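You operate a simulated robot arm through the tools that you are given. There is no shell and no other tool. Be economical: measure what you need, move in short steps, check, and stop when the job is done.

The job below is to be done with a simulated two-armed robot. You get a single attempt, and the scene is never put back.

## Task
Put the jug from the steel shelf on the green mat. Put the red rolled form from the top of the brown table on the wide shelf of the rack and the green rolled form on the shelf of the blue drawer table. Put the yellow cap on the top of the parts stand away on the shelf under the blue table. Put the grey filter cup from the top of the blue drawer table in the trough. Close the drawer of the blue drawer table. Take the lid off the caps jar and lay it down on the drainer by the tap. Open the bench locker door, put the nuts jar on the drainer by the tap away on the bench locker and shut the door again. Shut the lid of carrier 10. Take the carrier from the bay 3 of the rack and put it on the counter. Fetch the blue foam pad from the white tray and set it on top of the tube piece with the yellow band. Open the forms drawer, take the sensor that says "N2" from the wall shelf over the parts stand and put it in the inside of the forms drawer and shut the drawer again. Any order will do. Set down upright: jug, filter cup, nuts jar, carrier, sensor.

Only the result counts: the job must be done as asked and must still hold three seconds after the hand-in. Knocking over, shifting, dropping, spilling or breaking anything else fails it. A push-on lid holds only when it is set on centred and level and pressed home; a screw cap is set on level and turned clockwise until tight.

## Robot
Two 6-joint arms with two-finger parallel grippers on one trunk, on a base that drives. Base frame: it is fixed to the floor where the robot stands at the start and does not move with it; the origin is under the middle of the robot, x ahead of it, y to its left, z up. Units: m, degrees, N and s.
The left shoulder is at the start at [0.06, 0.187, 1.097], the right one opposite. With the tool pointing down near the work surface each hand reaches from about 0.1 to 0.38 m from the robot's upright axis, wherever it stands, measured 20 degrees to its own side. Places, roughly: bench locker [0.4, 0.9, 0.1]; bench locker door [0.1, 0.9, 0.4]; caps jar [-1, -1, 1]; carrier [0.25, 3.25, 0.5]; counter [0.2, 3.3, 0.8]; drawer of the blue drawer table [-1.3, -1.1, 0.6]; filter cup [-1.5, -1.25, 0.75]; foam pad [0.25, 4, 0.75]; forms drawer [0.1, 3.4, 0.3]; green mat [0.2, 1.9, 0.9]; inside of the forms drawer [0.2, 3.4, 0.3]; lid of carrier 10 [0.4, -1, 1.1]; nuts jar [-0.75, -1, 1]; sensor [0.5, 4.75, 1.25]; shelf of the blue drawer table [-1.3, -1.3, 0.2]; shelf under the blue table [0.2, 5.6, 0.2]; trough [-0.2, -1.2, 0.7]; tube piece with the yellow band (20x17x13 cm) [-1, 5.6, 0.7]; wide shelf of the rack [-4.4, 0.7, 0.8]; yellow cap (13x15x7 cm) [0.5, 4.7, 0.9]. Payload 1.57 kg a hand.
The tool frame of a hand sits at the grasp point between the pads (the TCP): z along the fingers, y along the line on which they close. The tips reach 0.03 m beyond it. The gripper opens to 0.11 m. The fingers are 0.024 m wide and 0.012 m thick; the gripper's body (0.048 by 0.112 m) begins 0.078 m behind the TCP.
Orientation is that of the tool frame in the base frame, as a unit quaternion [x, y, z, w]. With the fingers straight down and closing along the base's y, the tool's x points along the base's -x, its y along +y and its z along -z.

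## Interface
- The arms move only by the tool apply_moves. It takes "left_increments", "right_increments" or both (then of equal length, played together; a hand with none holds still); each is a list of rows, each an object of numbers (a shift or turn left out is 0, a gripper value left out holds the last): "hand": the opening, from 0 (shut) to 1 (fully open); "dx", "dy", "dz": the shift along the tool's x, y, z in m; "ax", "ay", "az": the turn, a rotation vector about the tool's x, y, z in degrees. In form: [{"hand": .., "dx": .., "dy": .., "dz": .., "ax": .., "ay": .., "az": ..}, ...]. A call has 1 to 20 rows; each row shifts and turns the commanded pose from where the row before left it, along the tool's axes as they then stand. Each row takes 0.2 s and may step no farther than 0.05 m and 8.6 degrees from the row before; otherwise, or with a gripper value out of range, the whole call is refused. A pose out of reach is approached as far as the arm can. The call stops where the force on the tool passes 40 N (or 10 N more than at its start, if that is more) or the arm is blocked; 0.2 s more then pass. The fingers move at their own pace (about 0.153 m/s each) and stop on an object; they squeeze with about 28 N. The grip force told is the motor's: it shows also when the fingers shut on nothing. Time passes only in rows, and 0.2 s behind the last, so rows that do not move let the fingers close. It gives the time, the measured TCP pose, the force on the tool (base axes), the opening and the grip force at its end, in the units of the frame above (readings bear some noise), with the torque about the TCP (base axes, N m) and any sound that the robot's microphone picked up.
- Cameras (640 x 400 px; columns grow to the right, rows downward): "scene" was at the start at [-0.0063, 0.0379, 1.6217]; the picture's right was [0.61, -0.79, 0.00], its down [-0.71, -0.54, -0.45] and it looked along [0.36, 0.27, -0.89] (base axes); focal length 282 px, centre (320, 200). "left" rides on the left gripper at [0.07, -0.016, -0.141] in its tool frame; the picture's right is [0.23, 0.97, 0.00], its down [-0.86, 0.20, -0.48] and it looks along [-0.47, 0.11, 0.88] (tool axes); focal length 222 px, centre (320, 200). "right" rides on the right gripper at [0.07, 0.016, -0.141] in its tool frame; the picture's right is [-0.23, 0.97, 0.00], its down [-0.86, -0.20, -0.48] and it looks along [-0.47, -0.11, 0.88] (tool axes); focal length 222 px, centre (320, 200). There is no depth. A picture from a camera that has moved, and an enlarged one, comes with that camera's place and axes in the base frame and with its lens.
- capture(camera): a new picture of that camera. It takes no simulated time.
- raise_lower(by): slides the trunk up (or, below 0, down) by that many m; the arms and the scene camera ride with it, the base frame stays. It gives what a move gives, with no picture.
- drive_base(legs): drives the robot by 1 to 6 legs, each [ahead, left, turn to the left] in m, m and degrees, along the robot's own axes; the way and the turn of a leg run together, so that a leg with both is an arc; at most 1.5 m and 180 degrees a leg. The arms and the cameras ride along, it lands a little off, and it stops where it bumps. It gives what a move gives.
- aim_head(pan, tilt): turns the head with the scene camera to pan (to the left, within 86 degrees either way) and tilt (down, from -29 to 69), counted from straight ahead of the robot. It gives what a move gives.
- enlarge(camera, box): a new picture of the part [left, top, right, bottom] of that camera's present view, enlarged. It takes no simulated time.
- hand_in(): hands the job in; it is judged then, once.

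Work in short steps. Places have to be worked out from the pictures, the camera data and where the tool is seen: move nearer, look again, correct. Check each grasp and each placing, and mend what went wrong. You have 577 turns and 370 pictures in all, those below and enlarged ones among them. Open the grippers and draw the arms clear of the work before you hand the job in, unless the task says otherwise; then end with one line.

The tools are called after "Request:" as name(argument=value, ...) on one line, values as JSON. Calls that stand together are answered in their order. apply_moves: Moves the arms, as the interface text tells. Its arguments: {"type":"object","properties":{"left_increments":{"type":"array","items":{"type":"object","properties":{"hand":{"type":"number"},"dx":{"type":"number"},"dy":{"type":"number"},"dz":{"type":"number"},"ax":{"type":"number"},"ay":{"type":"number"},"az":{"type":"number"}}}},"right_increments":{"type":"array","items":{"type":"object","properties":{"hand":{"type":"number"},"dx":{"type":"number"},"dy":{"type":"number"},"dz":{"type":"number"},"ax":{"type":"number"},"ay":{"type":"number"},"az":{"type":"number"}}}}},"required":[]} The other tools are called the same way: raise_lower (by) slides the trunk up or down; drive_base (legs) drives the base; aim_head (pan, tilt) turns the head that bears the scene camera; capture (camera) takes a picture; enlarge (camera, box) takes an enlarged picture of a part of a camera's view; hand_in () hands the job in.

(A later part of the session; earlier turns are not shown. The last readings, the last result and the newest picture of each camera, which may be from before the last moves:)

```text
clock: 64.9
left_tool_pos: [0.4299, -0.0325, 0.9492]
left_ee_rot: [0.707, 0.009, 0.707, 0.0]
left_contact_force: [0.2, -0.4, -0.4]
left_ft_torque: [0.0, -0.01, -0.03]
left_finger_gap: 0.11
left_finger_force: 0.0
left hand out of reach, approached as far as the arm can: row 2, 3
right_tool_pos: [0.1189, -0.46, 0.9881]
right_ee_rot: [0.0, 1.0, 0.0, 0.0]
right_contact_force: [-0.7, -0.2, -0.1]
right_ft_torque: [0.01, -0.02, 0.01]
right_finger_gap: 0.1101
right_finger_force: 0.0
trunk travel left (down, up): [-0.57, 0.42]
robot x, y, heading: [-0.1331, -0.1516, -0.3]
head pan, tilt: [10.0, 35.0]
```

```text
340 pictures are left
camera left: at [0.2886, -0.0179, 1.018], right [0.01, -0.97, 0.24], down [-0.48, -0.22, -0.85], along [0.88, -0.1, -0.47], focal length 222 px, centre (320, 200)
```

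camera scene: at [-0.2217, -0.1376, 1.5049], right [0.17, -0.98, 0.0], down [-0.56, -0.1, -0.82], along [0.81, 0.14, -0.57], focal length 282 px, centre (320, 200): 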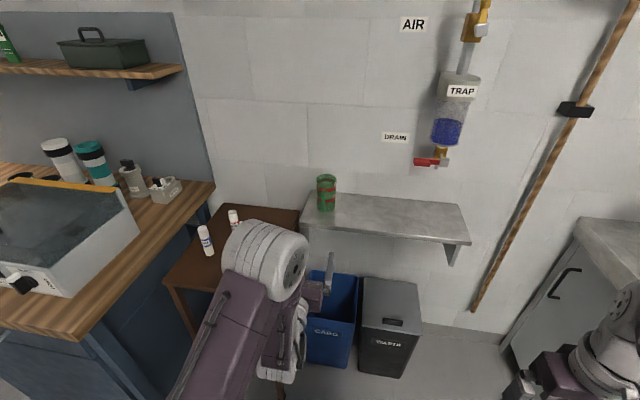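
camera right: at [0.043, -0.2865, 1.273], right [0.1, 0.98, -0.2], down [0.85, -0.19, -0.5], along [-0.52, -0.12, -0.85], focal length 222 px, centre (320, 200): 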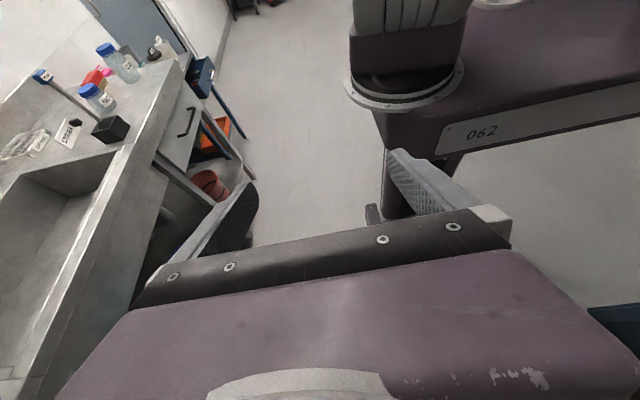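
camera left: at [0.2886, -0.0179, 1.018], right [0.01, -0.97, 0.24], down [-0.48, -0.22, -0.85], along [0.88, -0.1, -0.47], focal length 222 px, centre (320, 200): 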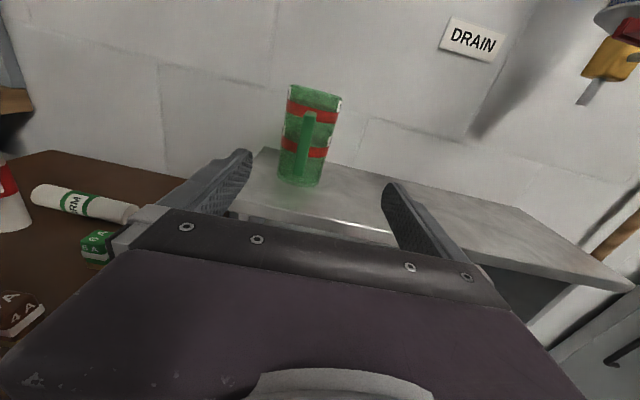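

Jug at y≈-0.018; hand at -0.033. I step forward 0.08 and 0.015 to the left.

Request:
apply_moves(left_increments=[{"dz": 0.03}, {"dz": 0.03, "dy": -0.007}, {"dz": 0.02, "dy": -0.008}])

Request:
capture(camera="left")

```text
clock: 65.7
left_tool_pos: [0.5017, -0.0486, 0.9494]
left_ee_rot: [0.708, 0.009, 0.707, -0.001]
left_contact_force: [0.6, 0.1, 0.2]
left_ft_torque: [-0.06, -0.01, 0.04]
left_finger_gap: 0.1102
left_finger_force: 0.0
left hand out of reach, approached as far as the arm can: row 1, 2, 3
right_tool_pos: [0.1181, -0.4594, 0.9874]
right_ee_rot: [0.0, 1.0, 0.0, 0.0]
right_contact_force: [-1.1, 0.3, 0.5]
right_ft_torque: [0.0, 0.0, -0.01]
right_finger_gap: 0.11
right_finger_force: 0.0
trunk travel left (down, up): [-0.57, 0.42]
robot x, y, heading: [-0.1344, -0.1527, -0.2]
head pan, tilt: [10.0, 35.0]
```

```text
339 pictures are left
camera left: at [0.361, -0.034, 1.019], right [0.02, -0.97, 0.24], down [-0.48, -0.22, -0.85], along [0.88, -0.1, -0.47], focal length 222 px, centre (320, 200)
```

left: 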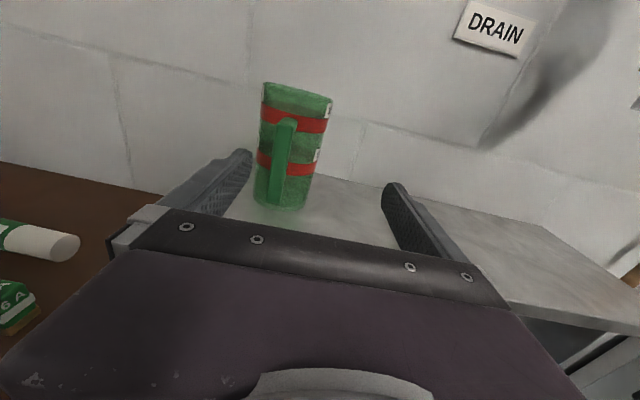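

The wrist is at a limit pushing the hand right; I'll correct by shifting the base 0.03 left instead.

Request:
drive_base(legs=[[0, 0.03, 0]])

Request:
capture(camera="left")

```text
clock: 66.5
left_tool_pos: [0.5025, -0.02, 0.9503]
left_ee_rot: [0.708, 0.009, 0.707, -0.001]
left_contact_force: [0.0, -0.4, -0.4]
left_ft_torque: [-0.01, -0.01, 0.0]
left_finger_gap: 0.11
left_finger_force: 0.1
right_tool_pos: [0.1205, -0.4299, 0.9888]
right_ee_rot: [0.0, 1.0, 0.0, 0.0]
right_contact_force: [-0.6, 0.8, -0.5]
right_ft_torque: [-0.06, -0.01, 0.03]
right_finger_gap: 0.11
right_finger_force: 0.2
trunk travel left (down, up): [-0.57, 0.42]
robot x, y, heading: [-0.1388, -0.1198, -0.3]
head pan, tilt: [10.0, 35.0]
```

```text
338 pictures are left
camera left: at [0.3604, -0.0051, 1.0191], right [0.02, -0.97, 0.24], down [-0.48, -0.22, -0.85], along [0.88, -0.1, -0.47], focal length 222 px, centre (320, 200)
```

left: 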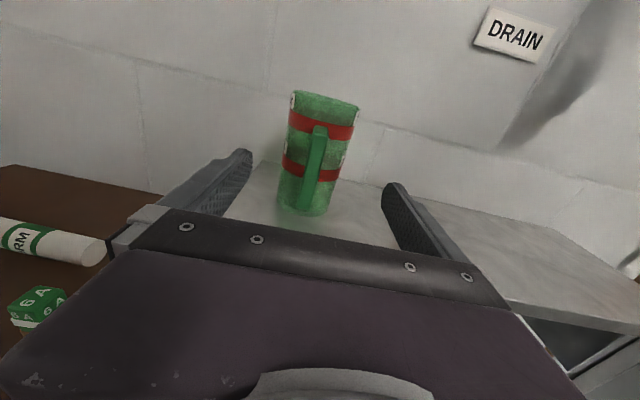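

The jug is now centred between the fingers. I drive 0.075 ahead so the jug comes between the pads.

Request:
drive_base(legs=[[0.07, 0, 0]])

Request:
capture(camera="left")

```text
clock: 67.5
left_tool_pos: [0.5724, -0.0205, 0.9494]
left_ee_rot: [0.708, 0.01, 0.706, -0.001]
left_contact_force: [0.4, 0.9, 0.1]
left_ft_torque: [0.01, -0.04, -0.02]
left_finger_gap: 0.1098
left_finger_force: 0.0
right_tool_pos: [0.1902, -0.431, 0.9873]
right_ee_rot: [0.0, 1.0, 0.0, -0.001]
right_contact_force: [0.0, -0.8, -0.8]
right_ft_torque: [-0.02, -0.03, 0.02]
right_finger_gap: 0.1101
right_finger_force: 0.0
trunk travel left (down, up): [-0.57, 0.42]
robot x, y, heading: [-0.0625, -0.124, -0.1]
head pan, tilt: [10.0, 35.0]
```

```text
337 pictures are left
camera left: at [0.431, -0.0046, 1.0185], right [0.02, -0.97, 0.24], down [-0.48, -0.22, -0.85], along [0.88, -0.1, -0.47], focal length 222 px, centre (320, 200)
```

left: 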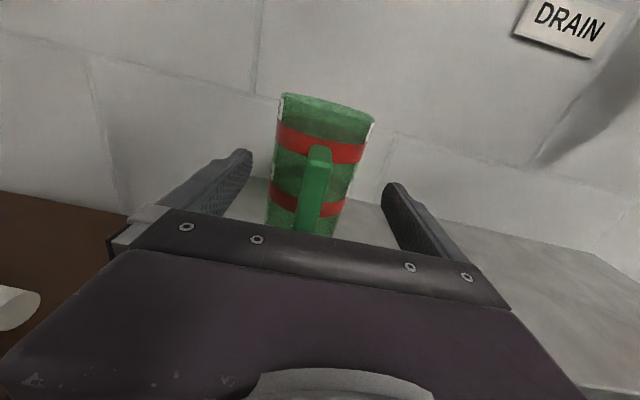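

Jug centre seems ≈0.61; I advance another 0.03 and then close.

Request:
drive_base(legs=[[0.03, 0, 0]])

Request:
capture(camera="left")

Request:
apply_moves(left_increments=[{"hand": 0.8}, {"hand": 0.6}, {"hand": 0.4}, {"hand": 0.2}, {"hand": 0.2}, {"hand": 0.2}])

Request:
capture(camera="left")

```text
clock: 68.4
left_tool_pos: [0.5997, -0.0188, 0.9505]
left_ee_rot: [0.707, 0.01, 0.707, 0.0]
left_contact_force: [0.4, -0.1, -1.1]
left_ft_torque: [0.02, -0.03, 0.02]
left_finger_gap: 0.11
left_finger_force: 0.2
right_tool_pos: [0.216, -0.4301, 0.9885]
right_ee_rot: [0.001, 1.0, 0.0, 0.002]
right_contact_force: [-0.3, 0.0, -0.6]
right_ft_torque: [0.0, 0.02, 0.01]
right_finger_gap: 0.1098
right_finger_force: 0.1
trunk travel left (down, up): [-0.57, 0.42]
robot x, y, heading: [-0.0333, -0.1215, 0.0]
head pan, tilt: [10.0, 35.0]
```

```text
336 pictures are left
camera left: at [0.4585, -0.0048, 1.0197], right [0.01, -0.97, 0.24], down [-0.48, -0.22, -0.85], along [0.88, -0.1, -0.46], focal length 222 px, centre (320, 200)
```

left: 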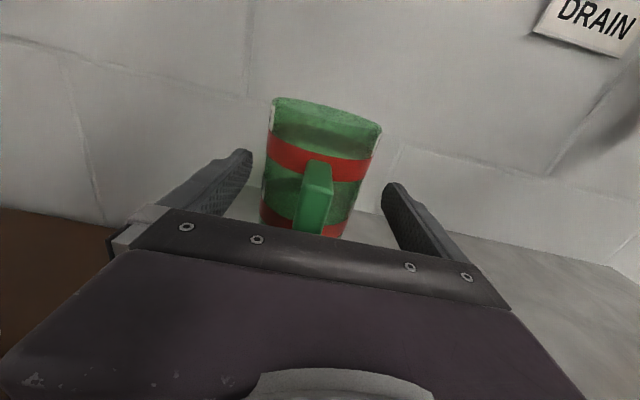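

```text
clock: 69.8
left_tool_pos: [0.6011, -0.0194, 0.9504]
left_ee_rot: [0.707, 0.009, 0.707, -0.001]
left_contact_force: [1.8, 0.4, 4.8]
left_ft_torque: [-0.06, 0.05, 0.05]
left_finger_gap: 0.0688
left_finger_force: 27.9
right_tool_pos: [0.2185, -0.431, 0.9875]
right_ee_rot: [0.001, 1.0, 0.0, 0.0]
right_contact_force: [0.0, 0.7, -0.3]
right_ft_torque: [0.01, 0.02, -0.02]
right_finger_gap: 0.1099
right_finger_force: 0.1
trunk travel left (down, up): [-0.57, 0.42]
robot x, y, heading: [-0.0326, -0.1261, 0.3]
head pan, tilt: [10.0, 35.0]
```

```text
335 pictures are left
camera left: at [0.4594, -0.0048, 1.0195], right [0.01, -0.97, 0.24], down [-0.48, -0.22, -0.85], along [0.88, -0.1, -0.46], focal length 222 px, centre (320, 200)
```

left: 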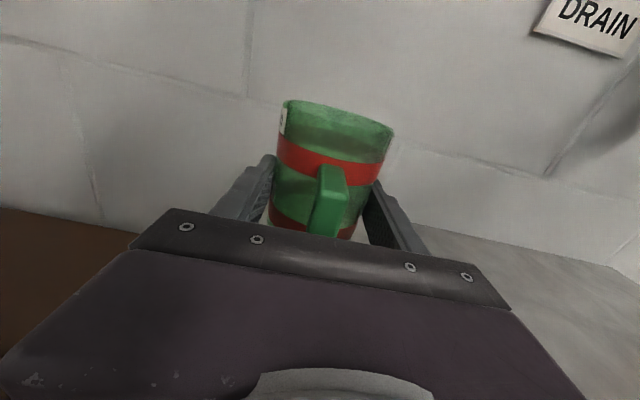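

Gripped (gap 0.069, 28 N). Lift with the trunk and reverse out.

Request:
raise_lower(by=0.12)

Request:
drive_base(legs=[[-0.35, 0, 0]])

Request:
capture(camera="left")

```text
clock: 71.3
left_tool_pos: [0.6006, -0.0202, 1.0694]
left_ee_rot: [0.708, 0.01, 0.707, -0.002]
left_contact_force: [-0.3, -0.3, -0.6]
left_ft_torque: [-0.01, -0.03, 0.0]
left_finger_gap: 0.0687
left_finger_force: 28.5
right_tool_pos: [0.2186, -0.4305, 1.1086]
right_ee_rot: [0.0, 1.0, 0.0, 0.0]
right_contact_force: [-0.3, 0.2, 0.1]
right_ft_torque: [0.0, -0.01, -0.02]
right_finger_gap: 0.1098
right_finger_force: 0.2
trunk travel left (down, up): [-0.69, 0.3]
robot x, y, heading: [-0.0356, -0.1251, 0.0]
head pan, tilt: [10.0, 35.0]
```

```text
clock: 73.5
left_tool_pos: [0.2485, -0.022, 1.0695]
left_ee_rot: [0.708, 0.009, 0.706, 0.0]
left_contact_force: [-0.1, -0.1, -0.9]
left_ft_torque: [-0.02, 0.0, 0.0]
left_finger_gap: 0.0687
left_finger_force: 28.2
right_tool_pos: [-0.1341, -0.4303, 1.1071]
right_ee_rot: [0.001, 1.0, 0.0, 0.001]
right_contact_force: [-0.1, 1.2, 0.7]
right_ft_torque: [0.06, 0.01, 0.03]
right_finger_gap: 0.1101
right_finger_force: 0.1
trunk travel left (down, up): [-0.69, 0.3]
robot x, y, heading: [-0.3881, -0.1231, -0.4]
head pan, tilt: [10.0, 35.0]
```

```text
334 pictures are left
camera left: at [0.1078, -0.0053, 1.1388], right [0.01, -0.97, 0.24], down [-0.48, -0.22, -0.85], along [0.88, -0.1, -0.47], focal length 222 px, centre (320, 200)
```

left: 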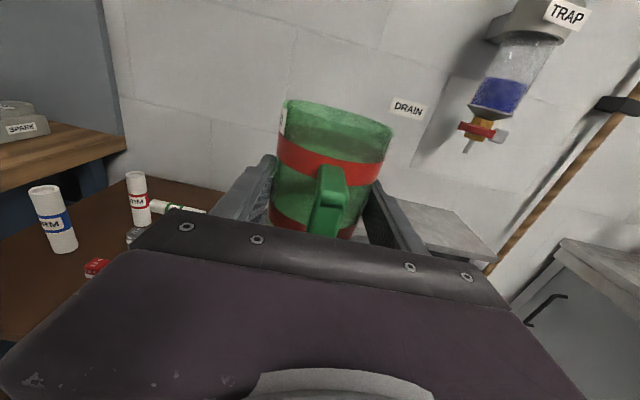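

Jug is held upright. I'll retreat to x≈-0.8 and move sideways along the bench to the mat (y≈1.9).

Request:
drive_base(legs=[[-0.42, 0, 0], [0, 1.0, 0.4], [0, 0.85, 0]])

Request:
aim_head(pan=0, tilt=35)

Request:
capture(camera="scene")

Request:
capture(camera="left")

```text
clock: 85.1
left_tool_pos: [-0.1347, 1.8322, 1.0694]
left_ee_rot: [0.708, 0.0, 0.707, 0.009]
left_contact_force: [0.4, -0.7, -1.6]
left_ft_torque: [0.03, 0.02, 0.0]
left_finger_gap: 0.0685
left_finger_force: 28.1
right_tool_pos: [-0.5281, 1.432, 1.1082]
right_ee_rot: [0.013, 1.0, 0.0, 0.0]
right_contact_force: [0.9, 0.0, 0.1]
right_ft_torque: [0.02, 0.01, -0.04]
right_finger_gap: 0.11
right_finger_force: 0.0
trunk travel left (down, up): [-0.69, 0.3]
robot x, y, heading: [-0.775, 1.7435, -1.7]
head pan, tilt: [10.0, 35.0]
```

```text
clock: 85.8
left_tool_pos: [-0.1343, 1.8309, 1.0716]
left_ee_rot: [0.708, 0.001, 0.706, 0.009]
left_contact_force: [-0.5, -0.2, -0.7]
left_ft_torque: [0.03, -0.01, -0.01]
left_finger_gap: 0.0682
left_finger_force: 27.5
right_tool_pos: [-0.5267, 1.4322, 1.1085]
right_ee_rot: [0.014, 1.0, -0.001, 0.0]
right_contact_force: [-0.1, -0.1, 0.2]
right_ft_torque: [0.01, 0.01, 0.02]
right_finger_gap: 0.1099
right_finger_force: 0.0
trunk travel left (down, up): [-0.69, 0.3]
robot x, y, heading: [-0.775, 1.7455, -1.7]
head pan, tilt: [0.0, 35.0]
```

```text
333 pictures are left
camera scene: at [-0.7406, 1.7446, 1.6249], right [-0.03, -1.0, 0.0], down [-0.57, 0.02, -0.82], along [0.82, -0.02, -0.57], focal length 282 px, centre (320, 200)
```

scene: 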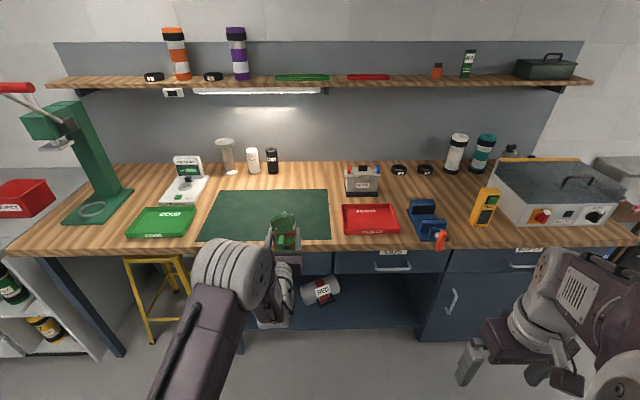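

```text
332 pictures are left
camera left: at [-0.2753, 1.8507, 1.139], right [-0.01, -0.97, 0.24], down [-0.48, -0.21, -0.85], along [0.88, -0.13, -0.47], focal length 222 px, centre (320, 200)
```

left: 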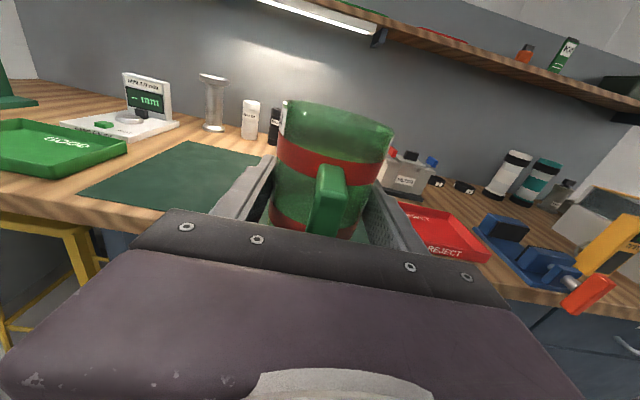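

Mat centre ≈(0.19,1.95,0.9), clear. I drive the jug over it at about (0.15,1.92).

Request:
drive_base(legs=[[0.285, 0.095, 1.7]])

Request:
raise_lower(by=-0.095)

Request:
capture(camera="scene")

```text
clock: 87.9
left_tool_pos: [0.1481, 1.944, 1.0699]
left_ee_rot: [0.707, 0.012, 0.707, -0.003]
left_contact_force: [0.4, -0.5, -0.7]
left_ft_torque: [0.01, 0.03, -0.02]
left_finger_gap: 0.0685
left_finger_force: 28.1
right_tool_pos: [-0.233, 1.5314, 1.1068]
right_ee_rot: [-0.003, 1.0, 0.0, 0.0]
right_contact_force: [0.0, 0.4, 0.7]
right_ft_torque: [-0.02, -0.01, 0.04]
right_finger_gap: 0.11
right_finger_force: 0.0
trunk travel left (down, up): [-0.69, 0.3]
robot x, y, heading: [-0.4849, 1.8391, 0.4]
head pan, tilt: [0.0, 35.0]
```

```text
clock: 89.2
left_tool_pos: [0.1484, 1.9454, 0.9747]
left_ee_rot: [0.707, 0.012, 0.707, -0.003]
left_contact_force: [0.8, -0.1, -0.4]
left_ft_torque: [0.04, 0.0, 0.02]
left_finger_gap: 0.0685
left_finger_force: 27.6
right_tool_pos: [-0.2315, 1.5317, 1.0119]
right_ee_rot: [-0.003, 1.0, -0.001, 0.0]
right_contact_force: [1.1, -0.5, 0.7]
right_ft_torque: [0.0, -0.01, -0.03]
right_finger_gap: 0.1102
right_finger_force: 0.1
trunk travel left (down, up): [-0.595, 0.395]
robot x, y, heading: [-0.4867, 1.8353, 0.2]
head pan, tilt: [0.0, 35.0]
```

```text
331 pictures are left
camera scene: at [-0.4546, 1.8377, 1.5299], right [0.01, -1.0, 0.0], down [-0.57, 0.0, -0.82], along [0.82, 0.0, -0.57], focal length 282 px, centre (320, 200)
```

scene: 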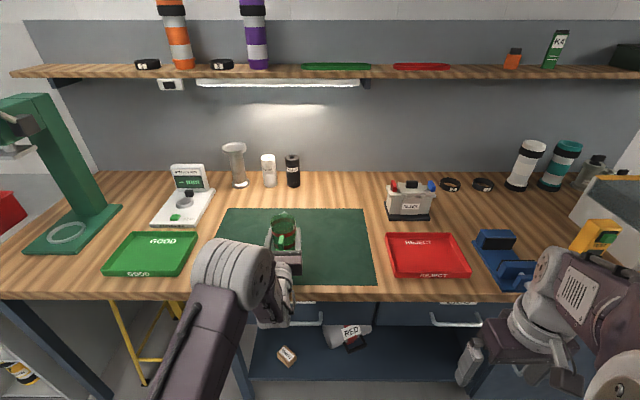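

Over the mat. Lower gently until contact.

Request:
apply_moves(left_increments=[{"dx": -0.008}, {"dx": -0.006}, {"dx": -0.004}])

Request:
capture(camera="left")

```text
clock: 90.0
left_tool_pos: [0.1486, 1.9454, 0.9576]
left_ee_rot: [0.707, 0.012, 0.707, -0.003]
left_contact_force: [-0.5, -0.1, -0.5]
left_ft_torque: [0.01, 0.0, -0.02]
left_finger_gap: 0.0688
left_finger_force: 27.7
right_tool_pos: [-0.232, 1.5326, 1.0143]
right_ee_rot: [-0.002, 1.0, 0.0, 0.0]
right_contact_force: [0.1, -0.1, 0.0]
right_ft_torque: [-0.01, -0.02, 0.02]
right_finger_gap: 0.11
right_finger_force: 0.1
trunk travel left (down, up): [-0.595, 0.395]
robot x, y, heading: [-0.4864, 1.8389, 0.2]
head pan, tilt: [0.0, 35.0]
```

```text
330 pictures are left
camera left: at [0.0072, 1.9585, 1.026], right [0.02, -0.97, 0.24], down [-0.47, -0.22, -0.85], along [0.88, -0.1, -0.47], focal length 222 px, centre (320, 200)
```

left: 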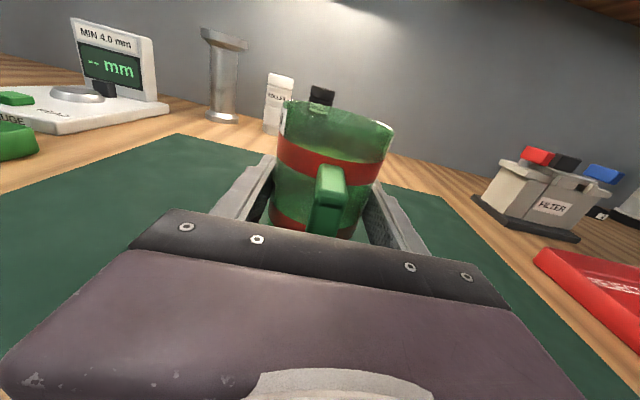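

Request:
apply_moves(left_increments=[{"dx": -0.003}, {"dx": -0.002}])

Request:
apply_moves(left_increments=[{"dx": -0.002}, {"dx": -0.001}])

```text
clock: 90.6
left_tool_pos: [0.1499, 1.9437, 0.9517]
left_ee_rot: [0.707, 0.011, 0.707, -0.003]
left_contact_force: [0.5, 0.5, -0.8]
left_ft_torque: [0.0, -0.04, 0.02]
left_finger_gap: 0.0688
left_finger_force: 27.6
right_tool_pos: [-0.2314, 1.5321, 1.0137]
right_ee_rot: [-0.003, 1.0, 0.0, 0.0]
right_contact_force: [0.2, 0.0, -0.3]
right_ft_torque: [0.0, 0.03, 0.03]
right_finger_gap: 0.1099
right_finger_force: 0.1
trunk travel left (down, up): [-0.595, 0.395]
robot x, y, heading: [-0.4871, 1.8419, 0.3]
head pan, tilt: [0.0, 35.0]
```

```text
clock: 91.2
left_tool_pos: [0.1478, 1.9438, 0.9498]
left_ee_rot: [0.706, 0.013, 0.708, -0.002]
left_contact_force: [-0.8, 0.6, 3.8]
left_ft_torque: [0.1, 0.2, 0.0]
left_finger_gap: 0.0682
left_finger_force: 27.7
right_tool_pos: [-0.2326, 1.5328, 1.0132]
right_ee_rot: [-0.003, 1.0, 0.0, 0.001]
right_contact_force: [0.9, 0.0, -0.9]
right_ft_torque: [0.01, -0.02, -0.02]
right_finger_gap: 0.11
right_finger_force: 0.0
trunk travel left (down, up): [-0.595, 0.395]
robot x, y, heading: [-0.487, 1.8404, 0.2]
head pan, tilt: [0.0, 35.0]
```

Contact (3.8 N). Release and back straight out with the base.

Request:
apply_moves(left_increments=[{"hand": 0.7}, {"hand": 1}, {"hand": 1}, {"hand": 1}])

Request:
drive_base(legs=[[-0.15, 0, 0]])

Request:
capture(camera="left")

```text
clock: 92.2
left_tool_pos: [0.1489, 1.9449, 0.9504]
left_ee_rot: [0.708, 0.013, 0.707, -0.003]
left_contact_force: [0.0, -0.6, -0.1]
left_ft_torque: [0.03, 0.03, 0.02]
left_finger_gap: 0.1102
left_finger_force: 0.1
right_tool_pos: [-0.2312, 1.5316, 1.0127]
right_ee_rot: [-0.002, 1.0, 0.0, 0.0]
right_contact_force: [0.0, 0.3, -0.3]
right_ft_torque: [-0.01, 0.03, 0.0]
right_finger_gap: 0.11
right_finger_force: 0.1
trunk travel left (down, up): [-0.595, 0.395]
robot x, y, heading: [-0.4846, 1.8359, -0.0]
head pan, tilt: [0.0, 35.0]
```

```text
clock: 93.5
left_tool_pos: [0.0003, 1.9434, 0.9496]
left_ee_rot: [0.707, 0.012, 0.707, -0.004]
left_contact_force: [-0.5, -0.4, -0.7]
left_ft_torque: [0.0, -0.01, 0.0]
left_finger_gap: 0.1099
left_finger_force: 0.1
right_tool_pos: [-0.3802, 1.5323, 1.0137]
right_ee_rot: [-0.004, 1.0, 0.0, 0.0]
right_contact_force: [-0.4, -0.5, 0.0]
right_ft_torque: [-0.02, 0.01, -0.02]
right_finger_gap: 0.1101
right_finger_force: 0.1
trunk travel left (down, up): [-0.595, 0.395]
robot x, y, heading: [-0.6383, 1.8343, 0.7]
head pan, tilt: [0.0, 35.0]
```

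```text
329 pictures are left
camera left: at [-0.1427, 1.9583, 1.0183], right [0.02, -0.97, 0.24], down [-0.47, -0.22, -0.85], along [0.88, -0.09, -0.47], focal length 222 px, centre (320, 200)
```

left: 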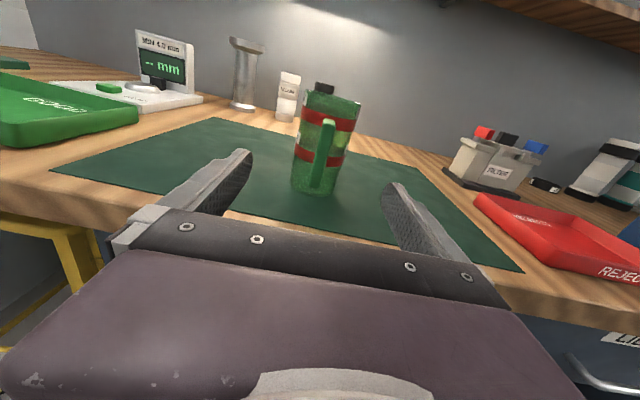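

Jug done. Next the northern jobs; I back away and move along to y≈3.3 to look at the rack and counter.

Request:
drive_base(legs=[[-0.17, 0, -0.7], [0, 1.4, 0]])

Request:
aim_head(pan=0, tilt=30)

Request:
capture(camera="scene")

Request:
aim_head(pan=45, tilt=25)

Request:
capture(camera="scene")

```text
clock: 101.5
left_tool_pos: [-0.1704, 3.3337, 0.9492]
left_ee_rot: [0.707, 0.01, 0.707, -0.001]
left_contact_force: [-0.2, 1.1, -0.5]
left_ft_torque: [0.01, -0.01, 0.01]
left_finger_gap: 0.1101
left_finger_force: 0.0
right_tool_pos: [-0.5517, 2.9235, 1.0119]
right_ee_rot: [-0.001, 1.0, 0.0, 0.0]
right_contact_force: [-0.3, -0.9, 0.1]
right_ft_torque: [0.02, 0.03, 0.0]
right_finger_gap: 0.1102
right_finger_force: 0.1
trunk travel left (down, up): [-0.595, 0.395]
robot x, y, heading: [-0.806, 3.2303, 0.4]
head pan, tilt: [0.0, 35.0]
```

```text
clock: 102.2
left_tool_pos: [-0.1692, 3.3343, 0.9493]
left_ee_rot: [0.707, 0.01, 0.707, -0.002]
left_contact_force: [0.0, 0.2, -0.3]
left_ft_torque: [0.01, 0.01, 0.02]
left_finger_gap: 0.1102
left_finger_force: 0.0
right_tool_pos: [-0.5501, 2.9242, 1.013]
right_ee_rot: [-0.001, 1.0, 0.0, 0.0]
right_contact_force: [0.8, 1.1, -0.6]
right_ft_torque: [-0.01, 0.0, -0.01]
right_finger_gap: 0.11
right_finger_force: 0.1
trunk travel left (down, up): [-0.595, 0.395]
robot x, y, heading: [-0.8026, 3.2319, 0.2]
head pan, tilt: [0.0, 30.0]
```

```text
328 pictures are left
camera scene: at [-0.7707, 3.2291, 1.5376], right [0.0, -1.0, 0.0], down [-0.5, 0.0, -0.87], along [0.87, 0.0, -0.5], focal length 282 px, centre (320, 200)
```

scene: 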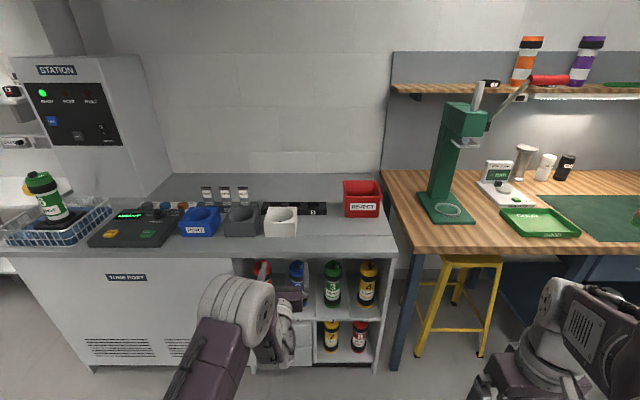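

```text
clock: 103.3
left_tool_pos: [-0.1699, 3.3328, 0.9503]
left_ee_rot: [0.708, 0.011, 0.707, -0.002]
left_contact_force: [-0.3, 0.0, 0.4]
left_ft_torque: [-0.05, 0.02, -0.02]
left_finger_gap: 0.1099
left_finger_force: 0.1
right_tool_pos: [-0.5513, 2.9229, 1.0129]
right_ee_rot: [0.0, 1.0, 0.0, 0.0]
right_contact_force: [0.1, -0.2, 0.2]
right_ft_torque: [0.02, -0.01, 0.02]
right_finger_gap: 0.11
right_finger_force: 0.1
trunk travel left (down, up): [-0.595, 0.395]
robot x, y, heading: [-0.8049, 3.2301, 0.1]
head pan, tilt: [45.0, 25.0]
```

```text
327 pictures are left
camera scene: at [-0.796, 3.2941, 1.5456], right [0.71, -0.71, 0.0], down [-0.3, -0.3, -0.91], along [0.64, 0.64, -0.42], focal length 282 px, centre (320, 200)
```

scene: 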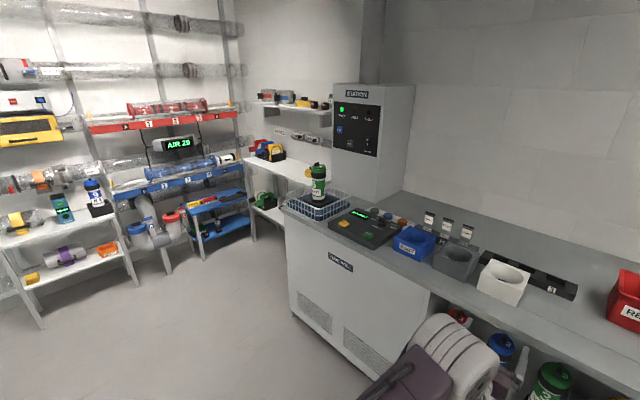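

I lower the trunk so the left hand camera looks straight into the rack.

Request:
raise_lower(by=-0.3)

Request:
capture(camera="left")

Request:
aim_head(pan=-5, tilt=25)

Request:
capture(camera="scene")

```text
clock: 106.3
left_tool_pos: [-0.1683, 3.3334, 0.6485]
left_ee_rot: [0.707, 0.011, 0.707, -0.002]
left_contact_force: [0.0, -1.1, -0.4]
left_ft_torque: [0.0, 0.01, 0.0]
left_finger_gap: 0.1101
left_finger_force: 0.1
right_tool_pos: [-0.5509, 2.9243, 0.7126]
right_ee_rot: [-0.001, 1.0, 0.001, 0.0]
right_contact_force: [0.3, 0.0, 0.2]
right_ft_torque: [0.03, 0.0, 0.01]
right_finger_gap: 0.1099
right_finger_force: 0.1
trunk travel left (down, up): [-0.295, 0.695]
robot x, y, heading: [-0.8074, 3.2306, -0.1]
head pan, tilt: [45.0, 25.0]
```

```text
326 pictures are left
camera left: at [-0.3106, 3.3481, 0.7183], right [0.02, -0.97, 0.24], down [-0.48, -0.22, -0.85], along [0.88, -0.1, -0.47], focal length 222 px, centre (320, 200)
```

left: 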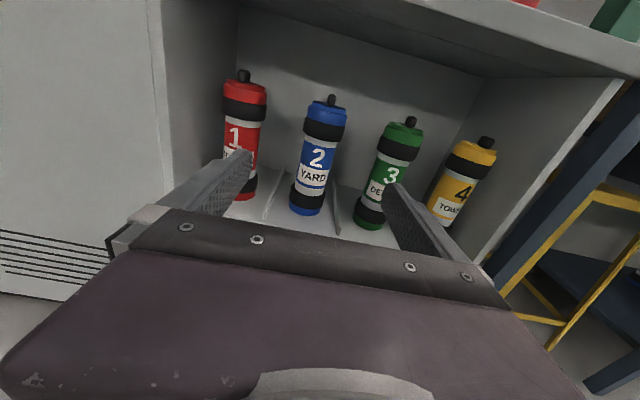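

```text
clock: 107.5
left_tool_pos: [-0.1699, 3.334, 0.6491]
left_ee_rot: [0.707, 0.011, 0.707, -0.002]
left_contact_force: [1.1, -0.8, 0.2]
left_ft_torque: [-0.01, -0.03, -0.02]
left_finger_gap: 0.1098
left_finger_force: 0.1
right_tool_pos: [-0.5516, 2.923, 0.7125]
right_ee_rot: [-0.001, 1.0, 0.0, 0.0]
right_contact_force: [0.7, -0.2, -0.1]
right_ft_torque: [-0.01, -0.01, 0.02]
right_finger_gap: 0.1099
right_finger_force: 0.2
trunk travel left (down, up): [-0.295, 0.695]
robot x, y, heading: [-0.8022, 3.2265, 0.1]
head pan, tilt: [-5.0, 25.0]
```

```text
325 pictures are left
camera scene: at [-0.7693, 3.2211, 1.2456], right [-0.08, -1.0, 0.0], down [-0.42, 0.04, -0.91], along [0.9, -0.08, -0.42], focal length 282 px, centre (320, 200)
```

scene: 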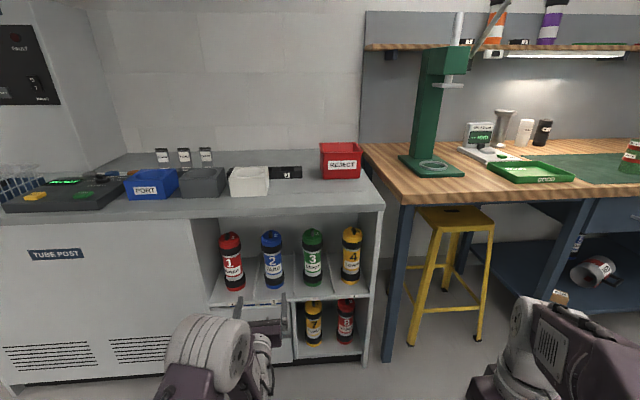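

Request:
enlarge(camera="scene", box=[200, 215, 380, 370])

```text
2.58 times, centred on (290, 292) of scene
camera zoom: at [-0.7693, 3.2211, 1.2456], right [-0.08, -1.0, 0.0], down [-0.42, 0.04, -0.91], along [0.9, -0.08, -0.42], focal length 728 px, centre (397, -39)
```

zoom: 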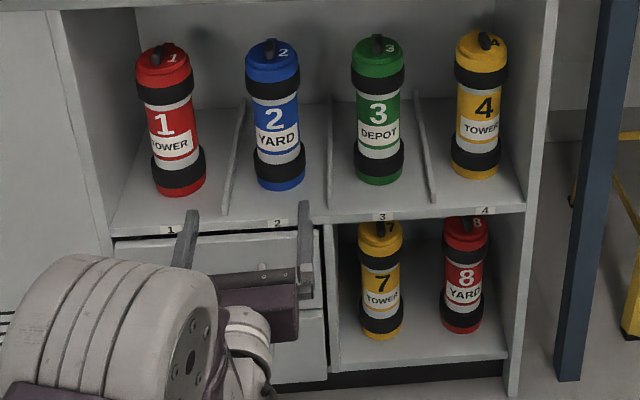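

Bay 3 holds the green carrier "3" (≈(0.115,3.18), shelf z≈0.475). I line up the left hand with it at z≈0.58.

Request:
drive_base(legs=[[0.06, -0.152, 0]])

Request:
raise_lower(by=-0.07)

Request:
capture(camera="left")

```text
clock: 109.0
left_tool_pos: [-0.1065, 3.1795, 0.6481]
left_ee_rot: [0.708, 0.012, 0.706, -0.003]
left_contact_force: [0.1, 0.4, 1.2]
left_ft_torque: [0.01, -0.01, -0.01]
left_finger_gap: 0.11
left_finger_force: 0.0
right_tool_pos: [-0.4896, 2.7703, 0.7114]
right_ee_rot: [0.0, 1.0, 0.0, 0.0]
right_contact_force: [-0.4, -0.7, -0.6]
right_ft_torque: [0.01, 0.02, -0.01]
right_finger_gap: 0.1096
right_finger_force: 0.1
trunk travel left (down, up): [-0.295, 0.695]
robot x, y, heading: [-0.7427, 3.0767, 0.4]
head pan, tilt: [-5.0, 25.0]
```

```text
clock: 110.0
left_tool_pos: [-0.1078, 3.1805, 0.5797]
left_ee_rot: [0.707, 0.01, 0.707, -0.002]
left_contact_force: [0.4, -0.7, 0.5]
left_ft_torque: [0.0, -0.03, 0.01]
left_finger_gap: 0.1099
left_finger_force: 0.1
right_tool_pos: [-0.4901, 2.7701, 0.6435]
right_ee_rot: [-0.001, 1.0, 0.0, 0.0]
right_contact_force: [0.0, -0.4, 0.8]
right_ft_torque: [0.01, 0.02, -0.03]
right_finger_gap: 0.1103
right_finger_force: 0.1
trunk travel left (down, up): [-0.225, 0.765]
robot x, y, heading: [-0.7425, 3.0735, 0.2]
head pan, tilt: [-5.0, 25.0]
```

```text
323 pictures are left
camera left: at [-0.249, 3.1952, 0.6484], right [0.02, -0.97, 0.24], down [-0.48, -0.22, -0.85], along [0.88, -0.1, -0.47], focal length 222 px, centre (320, 200)
```

left: 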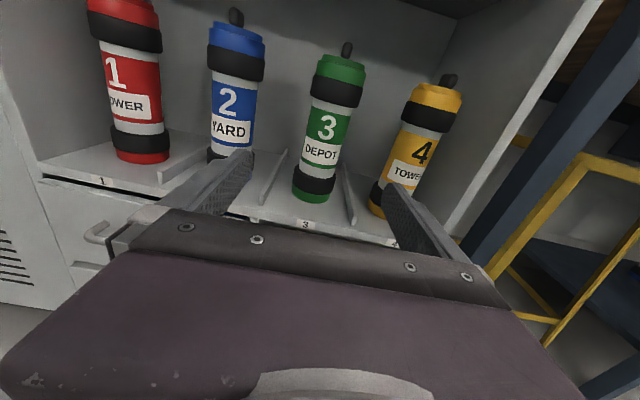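

Aligned within 5 mm. Forward 0.16 m, check, then finish.

Request:
drive_base(legs=[[0.16, -0.004, 0]])

Request:
capture(camera="left")

```text
clock: 111.5
left_tool_pos: [0.0533, 3.1761, 0.5791]
left_ee_rot: [0.708, 0.01, 0.707, -0.002]
left_contact_force: [0.3, 0.0, 0.0]
left_ft_torque: [0.02, -0.02, 0.0]
left_finger_gap: 0.1099
left_finger_force: 0.1
right_tool_pos: [-0.3291, 2.7667, 0.6422]
right_ee_rot: [-0.001, 1.0, -0.001, 0.0]
right_contact_force: [0.2, 0.3, -0.3]
right_ft_torque: [0.0, 0.03, 0.02]
right_finger_gap: 0.11
right_finger_force: 0.0
trunk travel left (down, up): [-0.225, 0.765]
robot x, y, heading: [-0.5832, 3.0729, -0.1]
head pan, tilt: [-5.0, 25.0]
```

```text
322 pictures are left
camera left: at [-0.0883, 3.191, 0.648], right [0.02, -0.97, 0.24], down [-0.48, -0.22, -0.85], along [0.88, -0.1, -0.47], focal length 222 px, centre (320, 200)
```

left: 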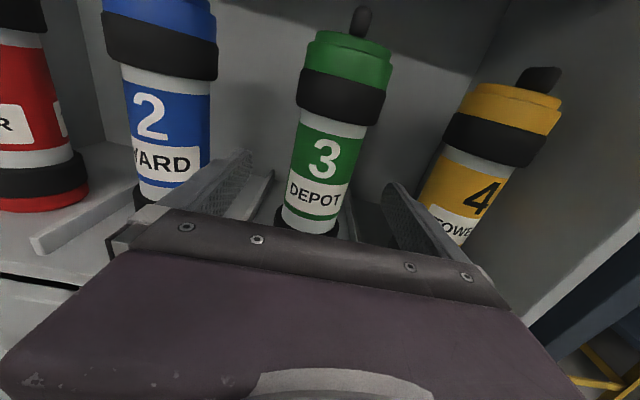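

Request:
drive_base(legs=[[0.055, 0.003, 0]])

Request:
apply_moves(left_increments=[{"hand": 0.8}, {"hand": 0.6}, {"hand": 0.4}, {"hand": 0.2}, {"hand": 0.2}, {"hand": 0.2}])

Request:
capture(camera="left")

```text
clock: 112.4
left_tool_pos: [0.1076, 3.1822, 0.5782]
left_ee_rot: [0.708, 0.011, 0.706, -0.002]
left_contact_force: [0.4, -1.0, -0.5]
left_ft_torque: [0.02, -0.03, -0.01]
left_finger_gap: 0.11
left_finger_force: 0.0
right_tool_pos: [-0.2742, 2.7684, 0.6434]
right_ee_rot: [-0.001, 1.0, 0.0, -0.001]
right_contact_force: [0.7, -0.3, -1.0]
right_ft_torque: [0.0, 0.01, -0.03]
right_finger_gap: 0.1099
right_finger_force: 0.1
trunk travel left (down, up): [-0.225, 0.765]
robot x, y, heading: [-0.5269, 3.0798, 0.1]
head pan, tilt: [-5.0, 25.0]
```

```text
clock: 113.8
left_tool_pos: [0.1077, 3.1798, 0.5799]
left_ee_rot: [0.707, 0.011, 0.707, -0.003]
left_contact_force: [-0.5, -1.4, 0.4]
left_ft_torque: [-0.03, -0.02, -0.08]
left_finger_gap: 0.0634
left_finger_force: 28.1
right_tool_pos: [-0.2753, 2.7706, 0.6422]
right_ee_rot: [-0.002, 1.0, 0.0, 0.0]
right_contact_force: [0.0, -0.9, -0.8]
right_ft_torque: [0.02, -0.01, 0.0]
right_finger_gap: 0.11
right_finger_force: 0.1
trunk travel left (down, up): [-0.225, 0.765]
robot x, y, heading: [-0.5333, 3.077, 0.1]
head pan, tilt: [-5.0, 25.0]
```

```text
321 pictures are left
camera left: at [-0.0346, 3.1947, 0.6484], right [0.02, -0.97, 0.24], down [-0.48, -0.22, -0.85], along [0.88, -0.1, -0.47], focal length 222 px, centre (320, 200)
```

left: 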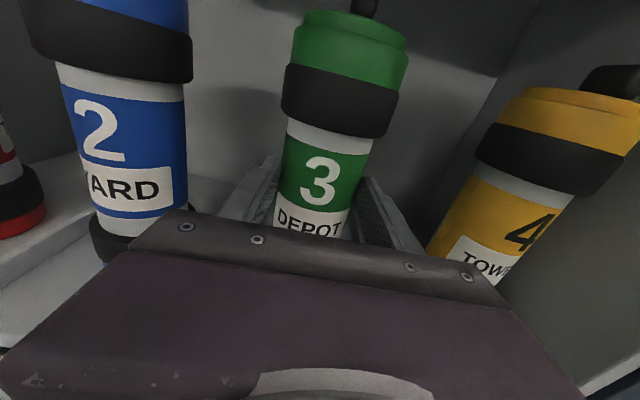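

Gripped (gap 0.063). Lift 0.02 and reverse out of the bay.

Request:
raise_lower(by=0.02)

Request:
drive_base(legs=[[-0.32, 0, 0]])

Request:
raise_lower(by=0.4)

Request:
capture(camera="left")

Request:
capture(camera="scene")

```text
clock: 114.5
left_tool_pos: [0.1072, 3.1808, 0.6006]
left_ee_rot: [0.708, 0.01, 0.706, -0.002]
left_contact_force: [0.0, -0.9, -2.4]
left_ft_torque: [0.0, 0.11, -0.01]
left_finger_gap: 0.0633
left_finger_force: 28.2
right_tool_pos: [-0.2752, 2.7691, 0.6625]
right_ee_rot: [-0.002, 1.0, 0.0, 0.0]
right_contact_force: [0.0, 0.0, -0.2]
right_ft_torque: [-0.01, -0.01, 0.04]
right_finger_gap: 0.1102
right_finger_force: 0.0
trunk travel left (down, up): [-0.245, 0.745]
robot x, y, heading: [-0.5256, 3.0737, -0.2]
head pan, tilt: [-5.0, 25.0]
```

```text
clock: 116.6
left_tool_pos: [-0.215, 3.1775, 0.5989]
left_ee_rot: [0.708, 0.01, 0.707, -0.001]
left_contact_force: [-0.8, -0.1, -2.4]
left_ft_torque: [0.02, 0.08, 0.04]
left_finger_gap: 0.0633
left_finger_force: 27.7
right_tool_pos: [-0.5986, 2.7683, 0.6628]
right_ee_rot: [0.0, 1.0, 0.0, 0.0]
right_contact_force: [0.3, -0.2, 0.1]
right_ft_torque: [-0.01, -0.05, -0.02]
right_finger_gap: 0.1098
right_finger_force: 0.0
trunk travel left (down, up): [-0.245, 0.745]
robot x, y, heading: [-0.8533, 3.0755, -0.2]
head pan, tilt: [-5.0, 25.0]
```

```text
clock: 120.4
left_tool_pos: [-0.2138, 3.1777, 0.9978]
left_ee_rot: [0.708, 0.01, 0.706, -0.002]
left_contact_force: [0.0, 0.1, -2.2]
left_ft_torque: [0.03, 0.08, -0.02]
left_finger_gap: 0.0632
left_finger_force: 27.9
right_tool_pos: [-0.598, 2.7671, 1.0621]
right_ee_rot: [0.001, 1.0, -0.001, 0.0]
right_contact_force: [0.1, -0.5, 0.0]
right_ft_torque: [0.01, -0.02, -0.01]
right_finger_gap: 0.1101
right_finger_force: 0.1
trunk travel left (down, up): [-0.645, 0.345]
robot x, y, heading: [-0.8506, 3.0733, -0.0]
head pan, tilt: [-5.0, 25.0]
```

```text
320 pictures are left
camera left: at [-0.3554, 3.1923, 1.068], right [0.01, -0.97, 0.24], down [-0.48, -0.22, -0.85], along [0.88, -0.1, -0.47], focal length 222 px, centre (320, 200)
```

left: 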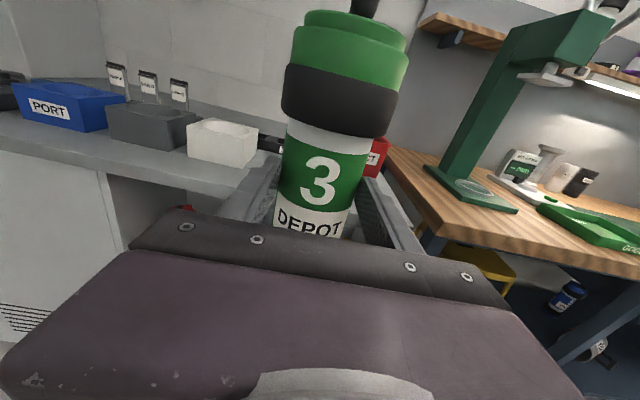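

```text
319 pictures are left
camera scene: at [-0.8145, 3.0671, 1.5956], right [-0.09, -1.0, 0.0], down [-0.42, 0.04, -0.91], along [0.9, -0.08, -0.42], focal length 282 px, centre (320, 200)
```

scene: 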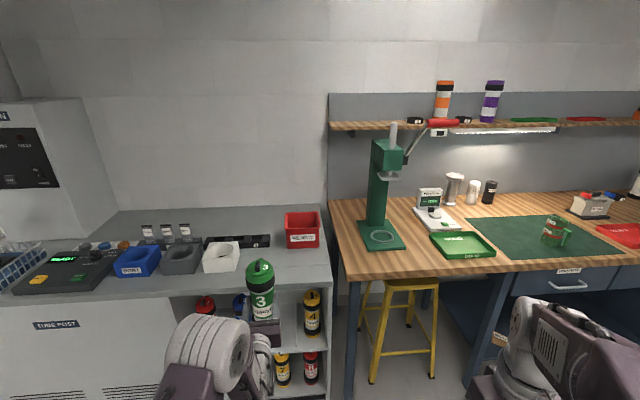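

Counter top z≈0.80, front edge x≈0.075; free spot at (0.17,3.20) between the white box and red bin. Drive the carrier over it.

Request:
drive_base(legs=[[0.384, 0.02, 0]])

Request:
raise_lower(by=-0.08)

Request:
capture(camera="left")

Request:
capture(camera="scene")

```text
clock: 122.8
left_tool_pos: [0.1684, 3.1977, 0.9994]
left_ee_rot: [0.708, 0.009, 0.707, -0.001]
left_contact_force: [0.1, 0.2, -2.9]
left_ft_torque: [-0.02, 0.06, 0.0]
left_finger_gap: 0.0627
left_finger_force: 27.5
right_tool_pos: [-0.2134, 2.7871, 1.0626]
right_ee_rot: [0.0, 1.0, -0.001, 0.0]
right_contact_force: [0.4, -0.8, 0.2]
right_ft_torque: [-0.03, -0.01, -0.04]
right_finger_gap: 0.1099
right_finger_force: 0.1
trunk travel left (down, up): [-0.645, 0.345]
robot x, y, heading: [-0.467, 3.0921, -0.1]
head pan, tilt: [-5.0, 25.0]
```

```text
clock: 124.0
left_tool_pos: [0.1679, 3.1972, 0.9201]
left_ee_rot: [0.708, 0.01, 0.706, -0.001]
left_contact_force: [0.7, 0.1, 0.4]
left_ft_torque: [0.0, 0.0, 0.03]
left_finger_gap: 0.0217
left_finger_force: 0.0
right_tool_pos: [-0.2146, 2.7869, 0.9824]
right_ee_rot: [0.0, 1.0, 0.0, 0.001]
right_contact_force: [-0.4, 1.3, 0.1]
right_ft_torque: [-0.02, 0.01, 0.0]
right_finger_gap: 0.1101
right_finger_force: 0.0
trunk travel left (down, up): [-0.565, 0.425]
robot x, y, heading: [-0.4705, 3.097, 0.0]
head pan, tilt: [-5.0, 25.0]
```

```text
318 pictures are left
camera left: at [0.0263, 3.212, 0.9884], right [0.02, -0.97, 0.24], down [-0.48, -0.22, -0.85], along [0.88, -0.1, -0.47], focal length 222 px, centre (320, 200)
```

left: 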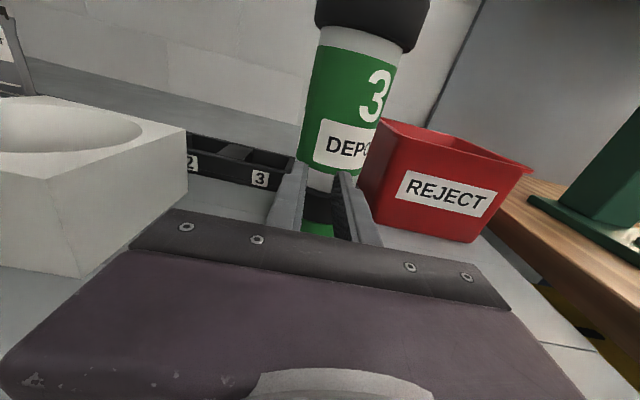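

```text
317 pictures are left
camera scene: at [-0.4332, 3.086, 1.5156], right [-0.09, -1.0, 0.0], down [-0.42, 0.04, -0.91], along [0.9, -0.08, -0.42], focal length 282 px, centre (320, 200)
```

scene: 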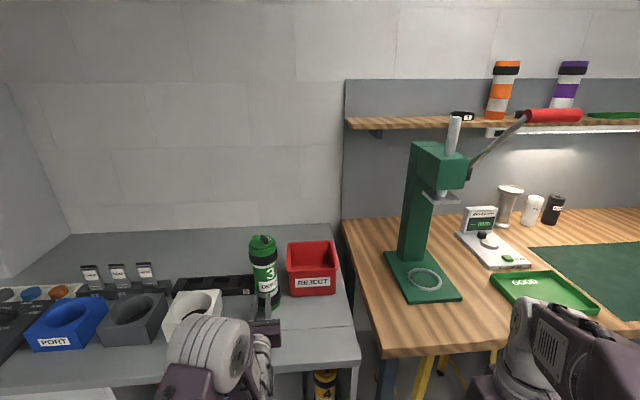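

The carrier came out of the fingers as it touched (gap 0.022) – it seems to be standing. I enlarge to check how it and its neighbours stand.

Request:
enlarge(camera="scene", box=[150, 220, 360, 360])

```text
2.86 times, centred on (255, 290) of scene
camera zoom: at [-0.4332, 3.086, 1.5156], right [-0.09, -1.0, 0.0], down [-0.42, 0.04, -0.91], along [0.9, -0.08, -0.42], focal length 806 px, centre (506, -57)
```

zoom: 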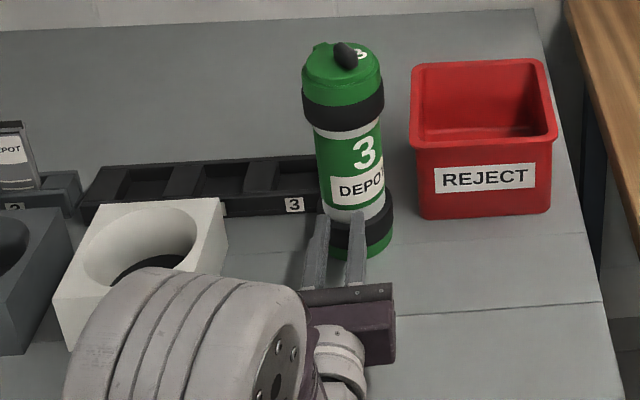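

It stands upright, turned a bit. I back straight off and look at it and the black tray.

Request:
drive_base(legs=[[-0.2, 0, 0]])

Request:
apply_moves(left_increments=[{"hand": 1}, {"hand": 1}, {"hand": 1}, {"hand": 1}])

Request:
capture(camera="left")

Request:
enlarge(camera="scene", box=[150, 180, 360, 320])

```text
clock: 125.6
left_tool_pos: [-0.0315, 3.1971, 0.919]
left_ee_rot: [0.707, 0.011, 0.707, -0.002]
left_contact_force: [0.3, 0.4, 0.6]
left_ft_torque: [-0.04, 0.01, 0.0]
left_finger_gap: 0.0218
left_finger_force: 0.0
right_tool_pos: [-0.4148, 2.7875, 0.9835]
right_ee_rot: [0.001, 1.0, -0.001, 0.0]
right_contact_force: [-0.2, 0.0, 0.1]
right_ft_torque: [0.03, -0.04, 0.01]
right_finger_gap: 0.1102
right_finger_force: 0.1
trunk travel left (down, up): [-0.565, 0.425]
robot x, y, heading: [-0.6699, 3.0958, 0.1]
head pan, tilt: [-5.0, 25.0]
```

```text
clock: 126.6
left_tool_pos: [-0.0311, 3.1983, 0.9189]
left_ee_rot: [0.707, 0.009, 0.707, -0.002]
left_contact_force: [-0.2, -0.4, -0.7]
left_ft_torque: [0.01, 0.01, 0.02]
left_finger_gap: 0.11
left_finger_force: 0.1
right_tool_pos: [-0.4148, 2.7881, 0.9827]
right_ee_rot: [0.0, 1.0, 0.0, 0.001]
right_contact_force: [0.3, 0.5, 0.0]
right_ft_torque: [-0.02, -0.01, 0.03]
right_finger_gap: 0.1103
right_finger_force: 0.0
trunk travel left (down, up): [-0.565, 0.425]
robot x, y, heading: [-0.6687, 3.0904, -0.2]
head pan, tilt: [-5.0, 25.0]
```

```text
315 pictures are left
camera left: at [-0.1728, 3.2124, 0.9883], right [0.02, -0.97, 0.24], down [-0.48, -0.22, -0.85], along [0.88, -0.1, -0.47], focal length 222 px, centre (320, 200)
```

left: 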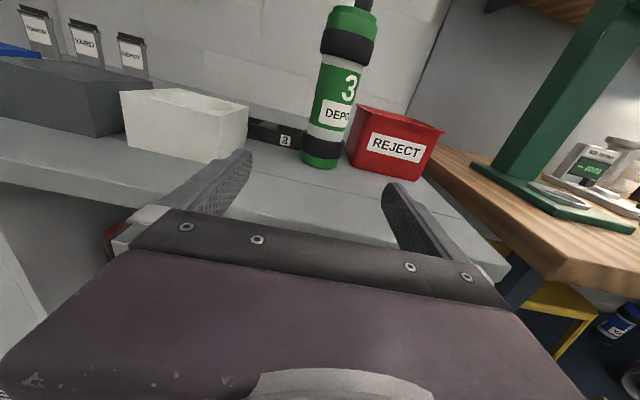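

```text
2.86 times, centred on (255, 250) of scene
camera zoom: at [-0.6319, 3.0861, 1.5156], right [-0.09, -1.0, 0.0], down [-0.42, 0.04, -0.91], along [0.9, -0.08, -0.42], focal length 806 px, centre (506, 57)
```

zoom: 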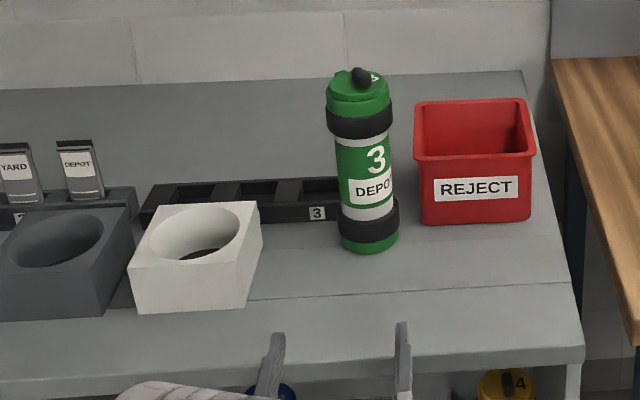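

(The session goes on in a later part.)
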